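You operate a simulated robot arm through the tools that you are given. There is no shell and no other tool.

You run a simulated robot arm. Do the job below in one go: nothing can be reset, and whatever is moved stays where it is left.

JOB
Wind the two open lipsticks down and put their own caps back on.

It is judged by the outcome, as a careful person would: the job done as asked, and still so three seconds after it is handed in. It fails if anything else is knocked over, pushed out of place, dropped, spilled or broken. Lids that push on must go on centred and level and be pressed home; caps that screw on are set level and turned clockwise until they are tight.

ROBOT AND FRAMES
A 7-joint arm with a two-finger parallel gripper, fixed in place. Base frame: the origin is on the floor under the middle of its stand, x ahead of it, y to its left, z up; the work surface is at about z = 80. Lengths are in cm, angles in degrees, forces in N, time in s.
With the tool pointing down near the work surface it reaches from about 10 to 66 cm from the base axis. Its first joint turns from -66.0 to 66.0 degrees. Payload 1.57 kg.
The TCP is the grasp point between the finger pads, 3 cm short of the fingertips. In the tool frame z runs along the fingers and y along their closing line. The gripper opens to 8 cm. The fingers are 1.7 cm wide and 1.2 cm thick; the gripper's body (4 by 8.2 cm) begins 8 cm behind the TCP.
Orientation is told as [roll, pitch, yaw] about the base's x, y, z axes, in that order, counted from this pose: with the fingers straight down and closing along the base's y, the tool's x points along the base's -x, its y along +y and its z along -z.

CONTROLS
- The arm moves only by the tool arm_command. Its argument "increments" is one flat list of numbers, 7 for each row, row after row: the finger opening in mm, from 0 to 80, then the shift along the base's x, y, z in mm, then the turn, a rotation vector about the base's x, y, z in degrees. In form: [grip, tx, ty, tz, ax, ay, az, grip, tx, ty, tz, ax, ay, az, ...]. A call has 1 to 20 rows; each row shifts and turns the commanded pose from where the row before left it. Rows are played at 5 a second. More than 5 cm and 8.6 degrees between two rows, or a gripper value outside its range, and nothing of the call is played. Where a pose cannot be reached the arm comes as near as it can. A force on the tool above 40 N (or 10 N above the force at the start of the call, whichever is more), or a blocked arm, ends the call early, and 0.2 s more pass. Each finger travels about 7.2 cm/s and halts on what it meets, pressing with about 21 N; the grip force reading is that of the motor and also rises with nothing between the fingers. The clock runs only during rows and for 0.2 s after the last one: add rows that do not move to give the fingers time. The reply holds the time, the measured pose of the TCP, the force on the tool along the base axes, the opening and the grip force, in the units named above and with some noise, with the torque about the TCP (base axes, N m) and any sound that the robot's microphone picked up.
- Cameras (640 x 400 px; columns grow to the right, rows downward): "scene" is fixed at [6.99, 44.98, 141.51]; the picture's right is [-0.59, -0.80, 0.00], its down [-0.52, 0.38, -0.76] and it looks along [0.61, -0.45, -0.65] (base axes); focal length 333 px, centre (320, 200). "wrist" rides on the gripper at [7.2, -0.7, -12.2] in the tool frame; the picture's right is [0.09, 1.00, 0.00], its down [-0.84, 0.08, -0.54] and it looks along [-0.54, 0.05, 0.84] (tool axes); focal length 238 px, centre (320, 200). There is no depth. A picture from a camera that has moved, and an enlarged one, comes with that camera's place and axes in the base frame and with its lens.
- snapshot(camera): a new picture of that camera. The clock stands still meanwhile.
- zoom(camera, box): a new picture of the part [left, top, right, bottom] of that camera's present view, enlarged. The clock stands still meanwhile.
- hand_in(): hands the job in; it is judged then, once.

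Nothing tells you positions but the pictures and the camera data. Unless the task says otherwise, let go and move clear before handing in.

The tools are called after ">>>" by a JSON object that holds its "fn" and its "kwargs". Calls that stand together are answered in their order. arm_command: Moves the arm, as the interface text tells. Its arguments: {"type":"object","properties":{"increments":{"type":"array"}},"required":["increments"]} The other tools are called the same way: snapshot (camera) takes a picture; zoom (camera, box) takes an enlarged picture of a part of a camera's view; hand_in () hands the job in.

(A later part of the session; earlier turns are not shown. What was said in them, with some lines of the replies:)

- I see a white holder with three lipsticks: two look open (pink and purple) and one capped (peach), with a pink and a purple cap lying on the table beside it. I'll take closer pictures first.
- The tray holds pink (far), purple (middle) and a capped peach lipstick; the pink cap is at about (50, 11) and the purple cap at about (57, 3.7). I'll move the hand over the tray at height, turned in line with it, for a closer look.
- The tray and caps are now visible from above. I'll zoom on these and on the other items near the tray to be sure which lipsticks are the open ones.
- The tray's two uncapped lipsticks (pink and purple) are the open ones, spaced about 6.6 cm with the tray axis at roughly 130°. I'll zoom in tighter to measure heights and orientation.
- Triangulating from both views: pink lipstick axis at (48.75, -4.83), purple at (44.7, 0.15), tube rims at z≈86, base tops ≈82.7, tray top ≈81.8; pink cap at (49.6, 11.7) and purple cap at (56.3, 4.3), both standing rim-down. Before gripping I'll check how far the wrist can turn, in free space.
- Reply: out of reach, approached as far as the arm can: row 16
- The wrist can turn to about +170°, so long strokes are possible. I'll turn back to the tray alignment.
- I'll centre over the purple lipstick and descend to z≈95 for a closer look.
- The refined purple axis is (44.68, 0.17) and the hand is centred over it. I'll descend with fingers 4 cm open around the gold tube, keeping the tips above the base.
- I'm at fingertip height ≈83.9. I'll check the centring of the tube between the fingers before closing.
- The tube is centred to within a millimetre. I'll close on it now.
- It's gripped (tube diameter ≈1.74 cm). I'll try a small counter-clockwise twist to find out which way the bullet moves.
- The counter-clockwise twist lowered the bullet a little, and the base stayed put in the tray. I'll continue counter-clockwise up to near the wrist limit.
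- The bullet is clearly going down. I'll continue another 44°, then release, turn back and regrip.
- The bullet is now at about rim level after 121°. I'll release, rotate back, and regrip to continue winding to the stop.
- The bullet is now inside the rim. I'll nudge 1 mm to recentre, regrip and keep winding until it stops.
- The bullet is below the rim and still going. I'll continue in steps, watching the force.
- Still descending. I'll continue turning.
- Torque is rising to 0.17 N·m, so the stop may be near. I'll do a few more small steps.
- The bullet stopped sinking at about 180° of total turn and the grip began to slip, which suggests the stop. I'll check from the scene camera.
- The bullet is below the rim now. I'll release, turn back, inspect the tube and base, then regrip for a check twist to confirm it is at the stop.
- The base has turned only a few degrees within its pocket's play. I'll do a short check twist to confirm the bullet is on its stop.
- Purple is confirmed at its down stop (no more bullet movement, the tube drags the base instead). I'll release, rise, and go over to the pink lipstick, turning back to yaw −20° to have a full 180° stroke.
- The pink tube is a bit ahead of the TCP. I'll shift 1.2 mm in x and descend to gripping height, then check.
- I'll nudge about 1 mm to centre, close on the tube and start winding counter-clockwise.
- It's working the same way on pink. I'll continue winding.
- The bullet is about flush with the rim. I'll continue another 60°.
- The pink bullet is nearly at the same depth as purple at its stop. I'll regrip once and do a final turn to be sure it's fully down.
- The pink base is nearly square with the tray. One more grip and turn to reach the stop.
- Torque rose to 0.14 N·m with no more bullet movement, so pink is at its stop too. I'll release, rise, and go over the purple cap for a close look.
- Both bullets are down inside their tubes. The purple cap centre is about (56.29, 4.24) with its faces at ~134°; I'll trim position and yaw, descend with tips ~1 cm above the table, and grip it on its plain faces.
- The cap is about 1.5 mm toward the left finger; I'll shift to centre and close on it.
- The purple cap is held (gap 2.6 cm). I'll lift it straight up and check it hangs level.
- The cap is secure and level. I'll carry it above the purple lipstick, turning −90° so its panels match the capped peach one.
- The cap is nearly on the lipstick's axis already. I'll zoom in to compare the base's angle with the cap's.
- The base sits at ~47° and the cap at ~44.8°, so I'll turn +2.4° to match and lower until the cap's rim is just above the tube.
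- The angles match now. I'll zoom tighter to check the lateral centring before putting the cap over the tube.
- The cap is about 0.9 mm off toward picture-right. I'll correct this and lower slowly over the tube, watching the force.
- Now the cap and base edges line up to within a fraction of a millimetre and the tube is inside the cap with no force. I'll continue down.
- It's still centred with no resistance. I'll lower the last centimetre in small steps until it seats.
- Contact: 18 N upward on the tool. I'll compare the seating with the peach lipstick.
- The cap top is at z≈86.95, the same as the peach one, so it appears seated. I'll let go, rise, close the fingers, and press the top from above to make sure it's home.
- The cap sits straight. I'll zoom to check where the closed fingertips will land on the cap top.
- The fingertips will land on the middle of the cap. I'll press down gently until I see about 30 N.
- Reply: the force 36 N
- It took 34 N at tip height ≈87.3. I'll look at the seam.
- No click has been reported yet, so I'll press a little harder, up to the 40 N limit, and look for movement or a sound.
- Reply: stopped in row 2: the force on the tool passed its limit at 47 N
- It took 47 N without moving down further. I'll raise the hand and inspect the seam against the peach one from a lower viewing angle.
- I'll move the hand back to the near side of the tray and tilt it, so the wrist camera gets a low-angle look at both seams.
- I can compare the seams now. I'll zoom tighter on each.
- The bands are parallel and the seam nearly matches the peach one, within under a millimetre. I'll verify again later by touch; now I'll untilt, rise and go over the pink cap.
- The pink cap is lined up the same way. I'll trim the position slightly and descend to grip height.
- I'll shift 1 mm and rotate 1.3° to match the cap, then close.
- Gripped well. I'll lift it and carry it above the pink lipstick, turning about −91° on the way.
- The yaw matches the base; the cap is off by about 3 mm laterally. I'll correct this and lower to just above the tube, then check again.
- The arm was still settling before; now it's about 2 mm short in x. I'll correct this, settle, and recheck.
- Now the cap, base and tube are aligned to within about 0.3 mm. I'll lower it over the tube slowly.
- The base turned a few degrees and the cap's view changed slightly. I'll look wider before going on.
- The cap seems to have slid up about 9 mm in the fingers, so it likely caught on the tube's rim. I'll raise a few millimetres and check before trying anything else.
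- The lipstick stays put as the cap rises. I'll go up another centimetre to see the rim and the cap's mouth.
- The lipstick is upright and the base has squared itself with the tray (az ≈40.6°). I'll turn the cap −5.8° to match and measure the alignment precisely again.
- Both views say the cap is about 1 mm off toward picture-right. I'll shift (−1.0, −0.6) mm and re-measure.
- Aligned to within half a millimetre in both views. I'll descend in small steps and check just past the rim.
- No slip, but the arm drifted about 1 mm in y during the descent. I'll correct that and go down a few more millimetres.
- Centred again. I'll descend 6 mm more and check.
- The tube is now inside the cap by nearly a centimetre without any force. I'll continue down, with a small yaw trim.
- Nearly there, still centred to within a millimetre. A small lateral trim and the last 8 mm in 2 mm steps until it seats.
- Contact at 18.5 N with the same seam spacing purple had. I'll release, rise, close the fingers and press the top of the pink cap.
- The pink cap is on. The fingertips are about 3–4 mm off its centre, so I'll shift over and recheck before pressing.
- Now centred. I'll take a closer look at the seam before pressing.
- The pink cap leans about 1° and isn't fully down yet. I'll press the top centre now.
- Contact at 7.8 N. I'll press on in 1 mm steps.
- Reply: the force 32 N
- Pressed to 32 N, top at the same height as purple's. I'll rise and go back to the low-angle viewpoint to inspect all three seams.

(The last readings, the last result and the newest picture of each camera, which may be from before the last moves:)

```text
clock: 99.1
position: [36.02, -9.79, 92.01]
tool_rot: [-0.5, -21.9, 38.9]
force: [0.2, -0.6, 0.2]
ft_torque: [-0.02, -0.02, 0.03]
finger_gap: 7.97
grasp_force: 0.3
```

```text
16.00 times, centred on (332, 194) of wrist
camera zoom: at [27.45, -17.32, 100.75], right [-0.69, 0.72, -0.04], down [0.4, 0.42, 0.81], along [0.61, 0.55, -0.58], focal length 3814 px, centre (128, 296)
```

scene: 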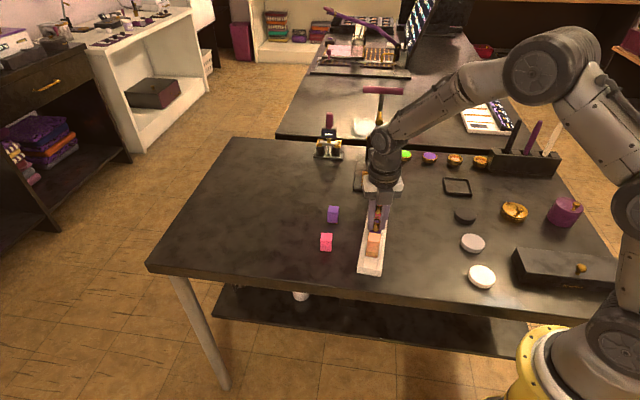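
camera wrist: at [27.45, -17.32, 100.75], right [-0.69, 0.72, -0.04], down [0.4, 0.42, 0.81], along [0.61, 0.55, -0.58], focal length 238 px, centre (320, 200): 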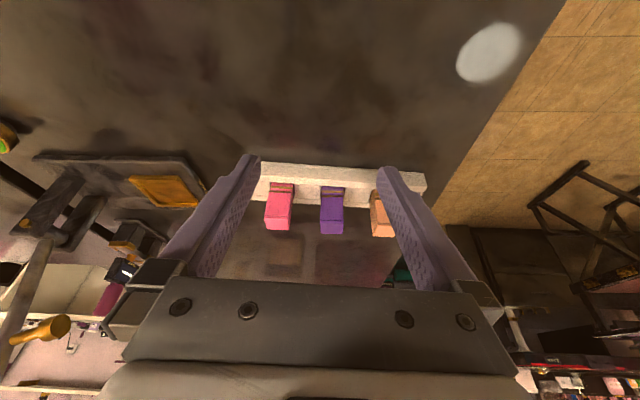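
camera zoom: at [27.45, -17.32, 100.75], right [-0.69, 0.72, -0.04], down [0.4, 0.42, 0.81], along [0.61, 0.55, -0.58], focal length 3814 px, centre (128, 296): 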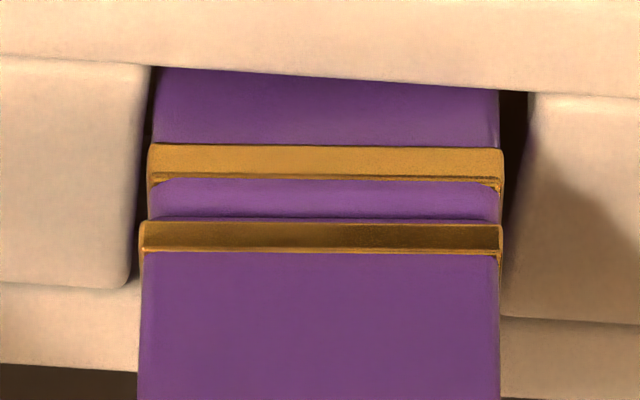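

Pink's seam now looks like the peach one; purple's looks marginally wider. I'll tilt lower to see whether any gap remains.

>>> {"fn": "arm_command", "kwargs": {"increments": [80, 0.5, 10.3, -17, 3.155, -3.88, 0, 80, 0.5, 10.3, -17, 3.155, -3.88, 0, 80, 0.5, 10.3, -17, 3.155, -3.88, 0, 80, 0, 0, 0, 0, 0, 0]}}

>>> {"fn": "snapshot", "kwargs": {"camera": "wrist"}}

>>> {"fn": "zoom", "kwargs": {"camera": "wrist", "box": [240, 160, 400, 250]}}

```text
clock: 100.1
position: [36.12, -7.04, 87.19]
tool_rot: [-0.4, -37.0, 38.8]
force: [0.2, -0.2, -0.4]
ft_torque: [-0.02, -0.02, -0.01]
finger_gap: 8.0
grasp_force: 0.1
```

```text
taken
camera wrist: at [26.21, -15.57, 92.39], right [-0.68, 0.73, -0.06], down [0.22, 0.28, 0.94], along [0.7, 0.62, -0.35], focal length 238 px, centre (320, 200)
```

wrist: 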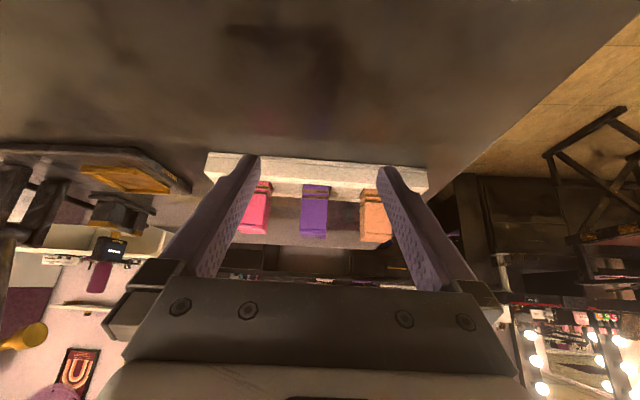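

```text
4.00 times, centred on (320, 205) of wrist
camera zoom: at [26.21, -15.57, 92.39], right [-0.68, 0.73, -0.06], down [0.22, 0.28, 0.94], along [0.7, 0.62, -0.35], focal length 953 px, centre (320, 180)
```

zoom: 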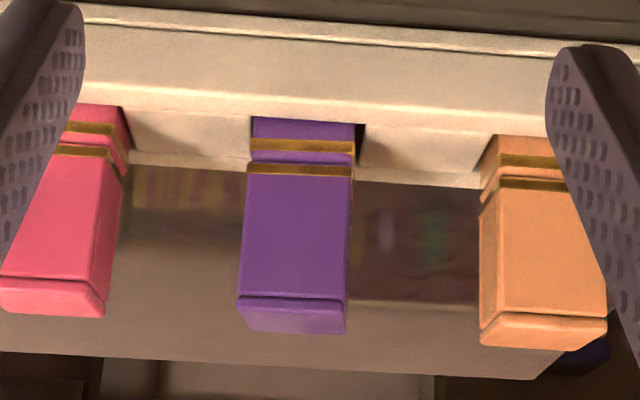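

>>> {"fn": "zoom", "kwargs": {"camera": "wrist", "box": [300, 185, 332, 210]}}

>>> {"fn": "zoom", "kwargs": {"camera": "wrist", "box": [355, 188, 387, 213]}}

>>> {"fn": "zoom", "kwargs": {"camera": "wrist", "box": [245, 180, 277, 205]}}

```text
16.00 times, centred on (316, 198) of wrist
camera zoom: at [26.21, -15.57, 92.39], right [-0.68, 0.73, -0.06], down [0.22, 0.28, 0.94], along [0.7, 0.62, -0.35], focal length 3814 px, centre (384, 240)
```

zoom: 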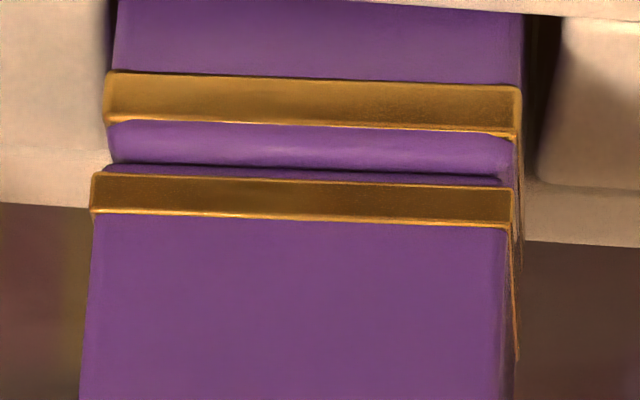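

```text
16.00 times, centred on (371, 200) of wrist
camera zoom: at [26.21, -15.57, 92.39], right [-0.68, 0.73, -0.06], down [0.22, 0.28, 0.94], along [0.7, 0.62, -0.35], focal length 3814 px, centre (-496, 192)
```

zoom: 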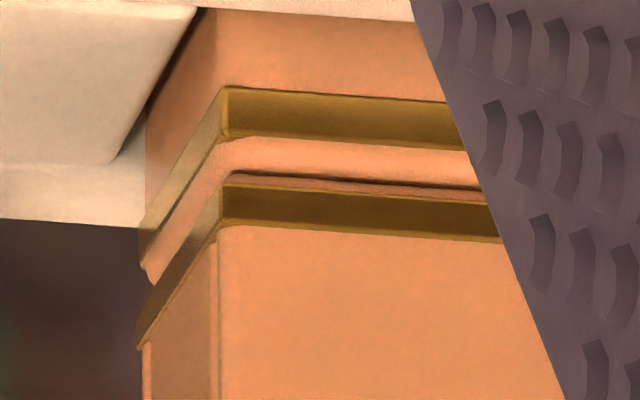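

```text
16.00 times, centred on (261, 192) of wrist
camera zoom: at [26.21, -15.57, 92.39], right [-0.68, 0.73, -0.06], down [0.22, 0.28, 0.94], along [0.7, 0.62, -0.35], focal length 3814 px, centre (1264, 320)
```

zoom: 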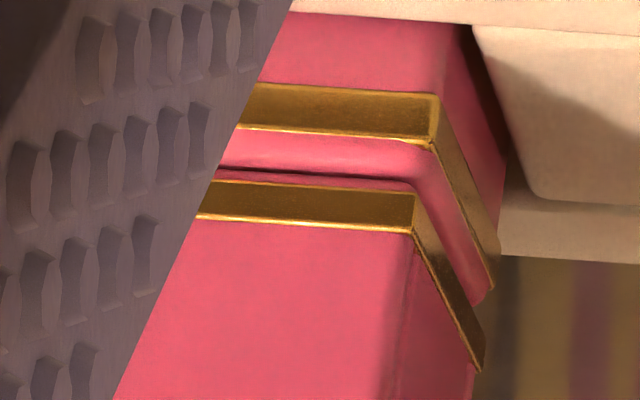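

All three seams look alike now (dark line, thin strip, cap band), with spacing equal within about 0.4 mm. I'll slide over a little to see the pink one's side face fully.

>>> {"fn": "arm_command", "kwargs": {"increments": [80, 16, -19, 0, 0, 0, 0, 80, 16, -19, 0, 0, 0, 0, 80, 0, 0, 0, 0, 0, 0]}}

>>> {"fn": "zoom", "kwargs": {"camera": "wrist", "box": [260, 165, 380, 250]}}

>>> {"fn": "zoom", "kwargs": {"camera": "wrist", "box": [280, 180, 320, 210]}}

```text
clock: 100.9
position: [39.23, -10.65, 86.93]
tool_rot: [-0.3, -36.9, 38.9]
force: [0.2, 0.1, 0.5]
ft_torque: [0.03, 0.0, 0.01]
finger_gap: 8.0
grasp_force: 0.0
```

```text
4.71 times, centred on (320, 208) of wrist
camera zoom: at [29.42, -19.29, 92.36], right [-0.68, 0.73, -0.06], down [0.22, 0.28, 0.94], along [0.7, 0.62, -0.35], focal length 1122 px, centre (320, 165)
```

zoom: 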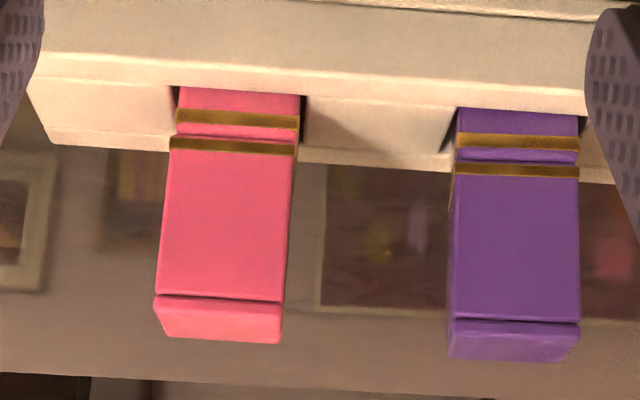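

```text
13.33 times, centred on (300, 195) of wrist
camera zoom: at [29.42, -19.29, 92.36], right [-0.68, 0.73, -0.06], down [0.22, 0.28, 0.94], along [0.7, 0.62, -0.35], focal length 3178 px, centre (587, 267)
```

zoom: 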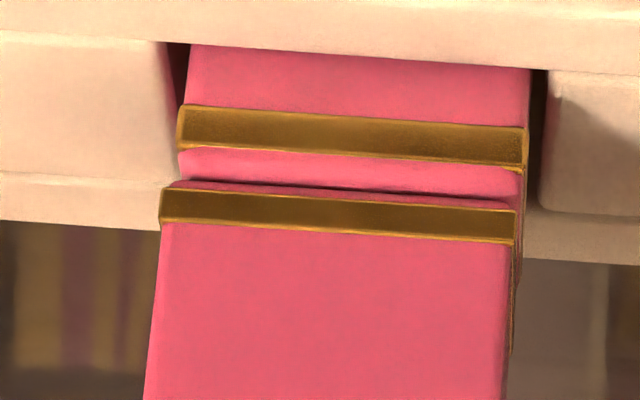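

The pink cap is level and seated like the purple. To be thorough I'll check by touch: untilt, rise, and probe each cap top with closed fingers, comparing with peach.

>>> {"fn": "arm_command", "kwargs": {"increments": [60, 0, 0, 20, -4.67, 5.74, 0, 40, 0, 0, 20, -4.67, 5.74, 0, 20, 0, 0, 20, -4.67, 5.74, 0, 0, 0, 0, 20, -4.67, 5.74, 0, 0, 0, 0, 20, -4.67, 5.74, 0, 0, 32, 19.5, 0, 0, 0, 0, 0, 32, 19.5, 0, 0, 0, 0, 0, 32, 19.5, 0, 0, 0, 0, 0, 0, 0, -20, 0, 0, 0, 0, 0, 0, 0, 0, 0, 0, 0, 0, 0, 0, 0, 0, 0]}}

>>> {"fn": "snapshot", "kwargs": {"camera": "wrist"}}

>>> {"fn": "zoom", "kwargs": {"camera": "wrist", "box": [280, 105, 360, 180]}}

```text
clock: 103.3
position: [49.03, -4.84, 95.13]
tool_rot: [-0.6, 0.1, 38.9]
force: [0.3, -0.4, 0.7]
ft_torque: [0.02, 0.0, 0.03]
finger_gap: 0.01
grasp_force: 21.1
```

```text
taken
camera wrist: at [43.72, -9.73, 107.36], right [-0.7, 0.72, -0.01], down [0.6, 0.59, 0.54], along [0.39, 0.37, -0.84], focal length 238 px, centre (320, 200)
```

wrist: 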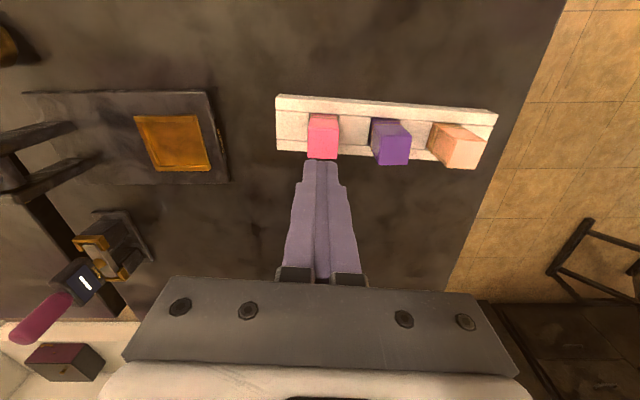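

```text
5.33 times, centred on (320, 142) of wrist
camera zoom: at [43.72, -9.73, 107.36], right [-0.7, 0.72, -0.01], down [0.6, 0.59, 0.54], along [0.39, 0.37, -0.84], focal length 1271 px, centre (320, 507)
```

zoom: 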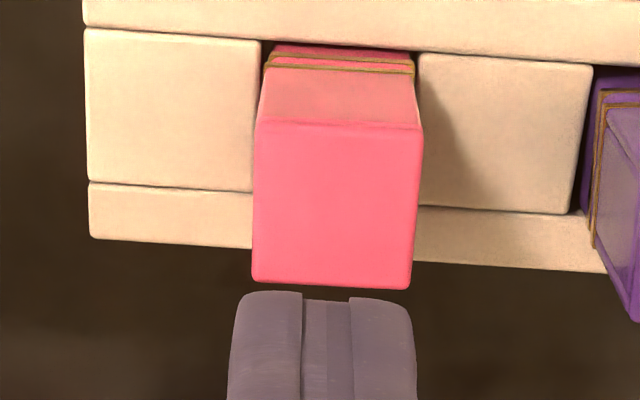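

I'll centre over the pink cap and press in steps.

>>> {"fn": "arm_command", "kwargs": {"increments": [0, -2.1, 0.9, 0, 0.5, 0, 0, 0, 0, 0, -15, 0, 0, 0, 0, 0, 0, -15, 0, 0, 0, 0, 0, 0, -10, 0, 0, 0, 0, 0, 0, -4, 0, 0, 0, 0, 0, 0, -2, 0, 0, 0, 0, 0, 0, -1, 0, 0, 0, 0, 0, 0, -1, 0, 0, 0]}}

```text
clock: 105.1
position: [48.71, -4.72, 90.37]
tool_rot: [-0.2, -0.3, 38.9]
force: [-1.1, -0.4, 8.9]
ft_torque: [-0.04, 0.1, 0.0]
finger_gap: 0.0
grasp_force: 21.6
```

>>> {"fn": "arm_command", "kwargs": {"increments": [0, 0, 0, -1, 0, 0, 0, 0, 0, 0, -1, 0, 0, 0, 0, 0, 0, -1, 0, 0, 0, 0, 0, 0, 0, 0, 0, 0]}}

>>> {"fn": "zoom", "kwargs": {"camera": "wrist", "box": [280, 105, 360, 180]}}

```text
clock: 106.1
position: [48.8, -4.78, 90.22]
tool_rot: [-0.5, -0.6, 38.9]
force: [-6.6, -2.3, 34.2]
ft_torque: [-0.16, 0.27, 0.0]
finger_gap: 0.02
grasp_force: 20.8
```

```text
5.33 times, centred on (320, 142) of wrist
camera zoom: at [43.36, -9.66, 102.36], right [-0.7, 0.72, -0.01], down [0.59, 0.59, 0.55], along [0.4, 0.38, -0.84], focal length 1271 px, centre (320, 507)
```

zoom: 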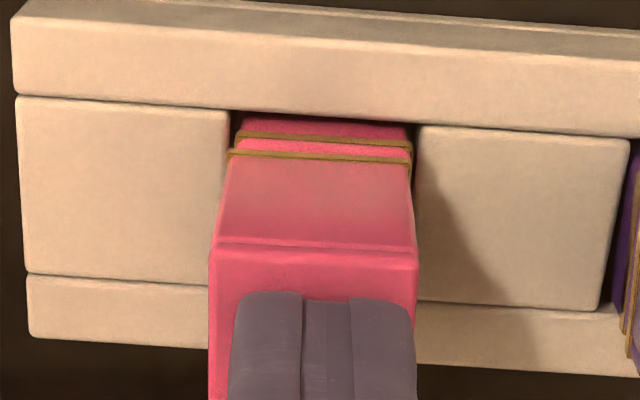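

Hard stop at TCP z≈90.2–90.4 on pink. Now I'll go over the peach cap and touch it lightly for reference.

>>> {"fn": "arm_command", "kwargs": {"increments": [0, 0, 0, 10, 0.3, 0.4, 0, 0, 0, 0, 35, 0, 0, 0, 0, -27.2, 33.2, 0, 0, 0, 0, 0, -27.2, 33.2, 0, 0, 0, 0, 0, -27.2, 33.2, 0, 0, 0, 0, 0, 0, 0, 0, 0, 0, 0, 0, 0, 0, 0, 0, 0, 0]}}

>>> {"fn": "zoom", "kwargs": {"camera": "wrist", "box": [280, 105, 360, 180]}}

```text
clock: 107.7
position: [40.35, 5.22, 94.54]
tool_rot: [0.4, -0.1, 38.8]
force: [0.2, -0.2, -0.6]
ft_torque: [0.01, -0.03, 0.0]
finger_gap: 0.04
grasp_force: 21.1
```

```text
5.33 times, centred on (320, 142) of wrist
camera zoom: at [35.22, 0.28, 106.7], right [-0.7, 0.72, 0.01], down [0.6, 0.58, 0.54], along [0.39, 0.38, -0.84], focal length 1271 px, centre (320, 507)
```

zoom: 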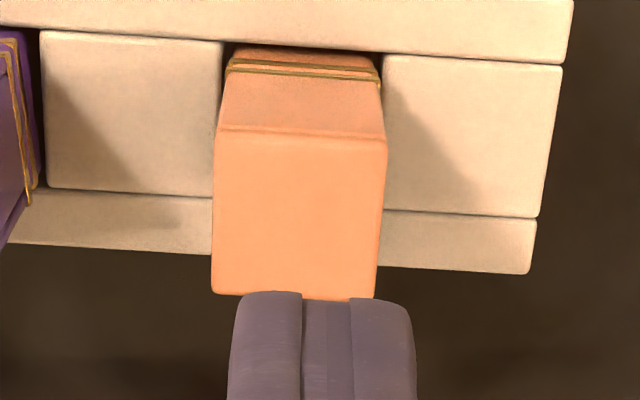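

The peach seam looks identical to pink's from the same view (band spacing 12–13 px). I'll still touch its top gently for the height reference.

>>> {"fn": "arm_command", "kwargs": {"increments": [0, 2.1, -3.7, 0, -0.4, 0.1, 0, 0, 0, 0, -15, 0, 0, 0, 0, 0, 0, -15, 0, 0, 0, 0, 0, 0, -5, 0, 0, 0, 0, 0, 0, -4, 0, 0, 0, 0, 0, 0, -2, 0, 0, 0, 0, 0, 0, 0, 0, 0, 0]}}

```text
clock: 109.3
position: [40.66, 4.9, 90.4]
tool_rot: [0.1, 0.1, 38.9]
force: [0.0, -1.2, 4.1]
ft_torque: [-0.02, 0.01, -0.03]
finger_gap: 0.0
grasp_force: 21.1
```

Peach touches at z≈90.40, the same as pink. Now I'll do the same on purple.

>>> {"fn": "arm_command", "kwargs": {"increments": [0, 0, 0, 10, 0, 0, 0, 0, 0, 0, 30, 0, 0, 0, 0, 20.5, -23.8, 0, 0, 0, 0, 0, 20.5, -23.8, 0, 0, 0, 0, 0, 0, 0, 0, 0, 0, 0, 0, 0, 0, 0, 0, 0, 0]}}

>>> {"fn": "zoom", "kwargs": {"camera": "wrist", "box": [280, 105, 360, 180]}}

```text
clock: 110.7
position: [44.93, -0.17, 94.6]
tool_rot: [0.1, 0.3, 38.8]
force: [0.0, -0.2, 0.6]
ft_torque: [0.01, 0.03, -0.01]
finger_gap: 0.0
grasp_force: 21.3
```

```text
5.33 times, centred on (320, 142) of wrist
camera zoom: at [39.74, -5.05, 106.82], right [-0.7, 0.72, 0.0], down [0.6, 0.59, 0.54], along [0.38, 0.38, -0.84], focal length 1271 px, centre (320, 507)
```

zoom: 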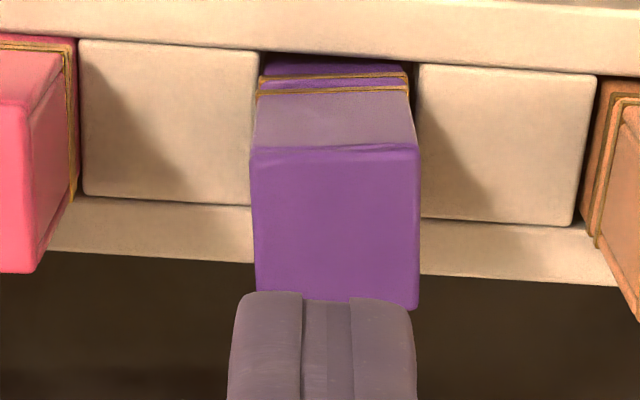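

I'll centre over purple and touch/press it.

>>> {"fn": "arm_command", "kwargs": {"increments": [0, -0.9, 2.1, 0, 0, -0.2, 0, 0, 0, 0, -15, 0, 0, 0, 0, 0, 0, -15, 0, 0, 0, 0, 0, 0, -5, 0, 0, 0, 0, 0, 0, -4, 0, 0, 0, 0, 0, 0, -2, 0, 0, 0, 0, 0, 0, 0, 0, 0, 0]}}

```text
clock: 112.3
position: [44.59, 0.1, 90.35]
tool_rot: [0.0, 0.0, 38.9]
force: [-0.4, 0.7, 3.0]
ft_torque: [0.03, 0.02, 0.0]
finger_gap: 0.0
grasp_force: 21.5
```

All three cap tops touch at the same height (90.35–90.40), so both caps are fully home. I'll rise and move clear, then take a last look.

>>> {"fn": "arm_command", "kwargs": {"increments": [0, 0, 0, 10, 0, 0, 0, 0, 0, 0, 40, 0, 0, 0, 0, 0, 0, 40, 0, 0, 0, 20, -20, 20, 30, 0, 0, -6, 40, -20, 30, 30, 0, 0, -6, 40, -20, 30, 20, 0, 0, -6, 40, -20, 30, 0, 0, 0, -6, 40, 0, 0, 0, 0, 0, 0, 40, 0, 0, 0, 0, 0, 0]}}

>>> {"fn": "snapshot", "kwargs": {"camera": "scene"}}

>>> {"fn": "zoom", "kwargs": {"camera": "scene", "box": [345, 185, 415, 285]}}

>>> {"fn": "snapshot", "kwargs": {"camera": "wrist"}}

```text
clock: 114.3
position: [36.91, 11.37, 107.27]
tool_rot: [-0.1, 0.1, 14.9]
force: [0.1, 0.0, -0.8]
ft_torque: [0.01, 0.0, -0.03]
finger_gap: 3.98
grasp_force: 0.0
```

```text
taken
```

scene: 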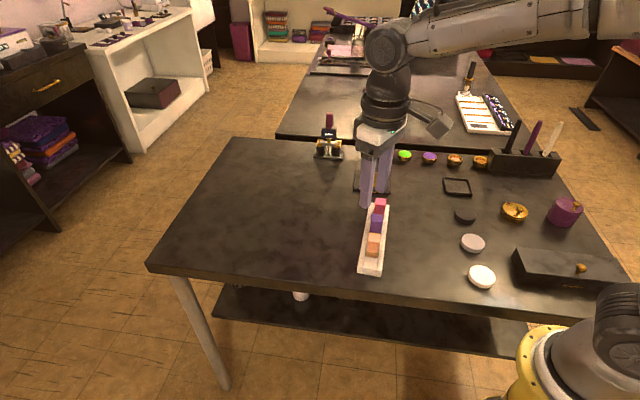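

```text
4.00 times, centred on (380, 235) of scene
camera zoom: at [6.99, 44.98, 141.51], right [-0.59, -0.8, 0.0], down [-0.52, 0.38, -0.76], along [0.61, -0.45, -0.65], focal length 1332 px, centre (80, 60)
```

zoom: 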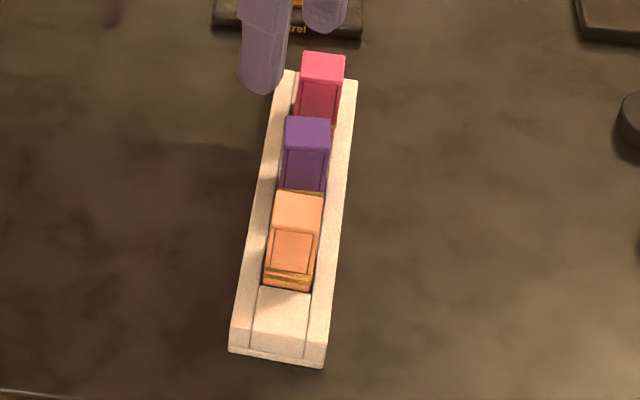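

```text
taken
camera wrist: at [30.1, 8.96, 119.4], right [-0.35, 0.94, 0.0], down [0.79, 0.29, 0.54], along [0.51, 0.19, -0.84], focal length 238 px, centre (320, 200)
```

wrist: 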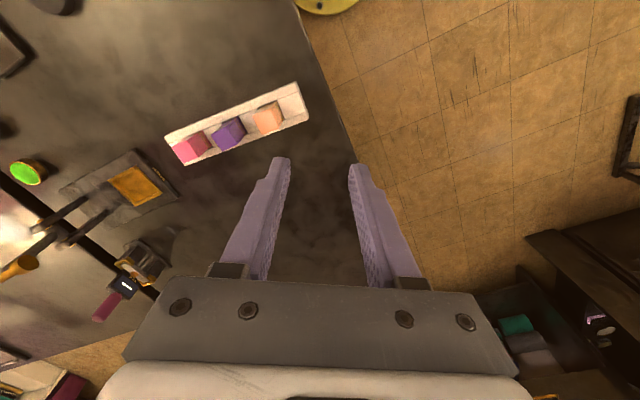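

Both lipsticks are wound down and wear their own caps, level and at the same height as the peach one. The tray and everything else look unmoved and the hand is clear, so I'm handing in.

>>> {"fn": "hand_in", "kwargs": {}}

```text
The job is handed in.
```

I wound the pink and purple lipsticks all the way down, put their own caps back on and pressed them home, then handed the job in. I haven't been told how it was judged.

- **Winding:** I turned each gold tube counter-clockwise about half a turn until it stopped. Both bullets now sit below the tube rim.
- **Caps:** Each cap was pressed from above with more than 30 N. The pink, purple and peach cap tops then all touched at the same height, within about 0.5 mm.
- **Pink cap slip:** On the first try the pink cap caught on the tube's rim and slid up in the gripper. I lifted it, re-aligned it, and it went on cleanly the second time.
- **Purple angle:** The purple lipstick now sits turned about 6° in its pocket, because the winding dragged its base round. Its cap lines up with its base.

In the last pictures the tray was where it started, nothing else looked disturbed, and the arm was clear.
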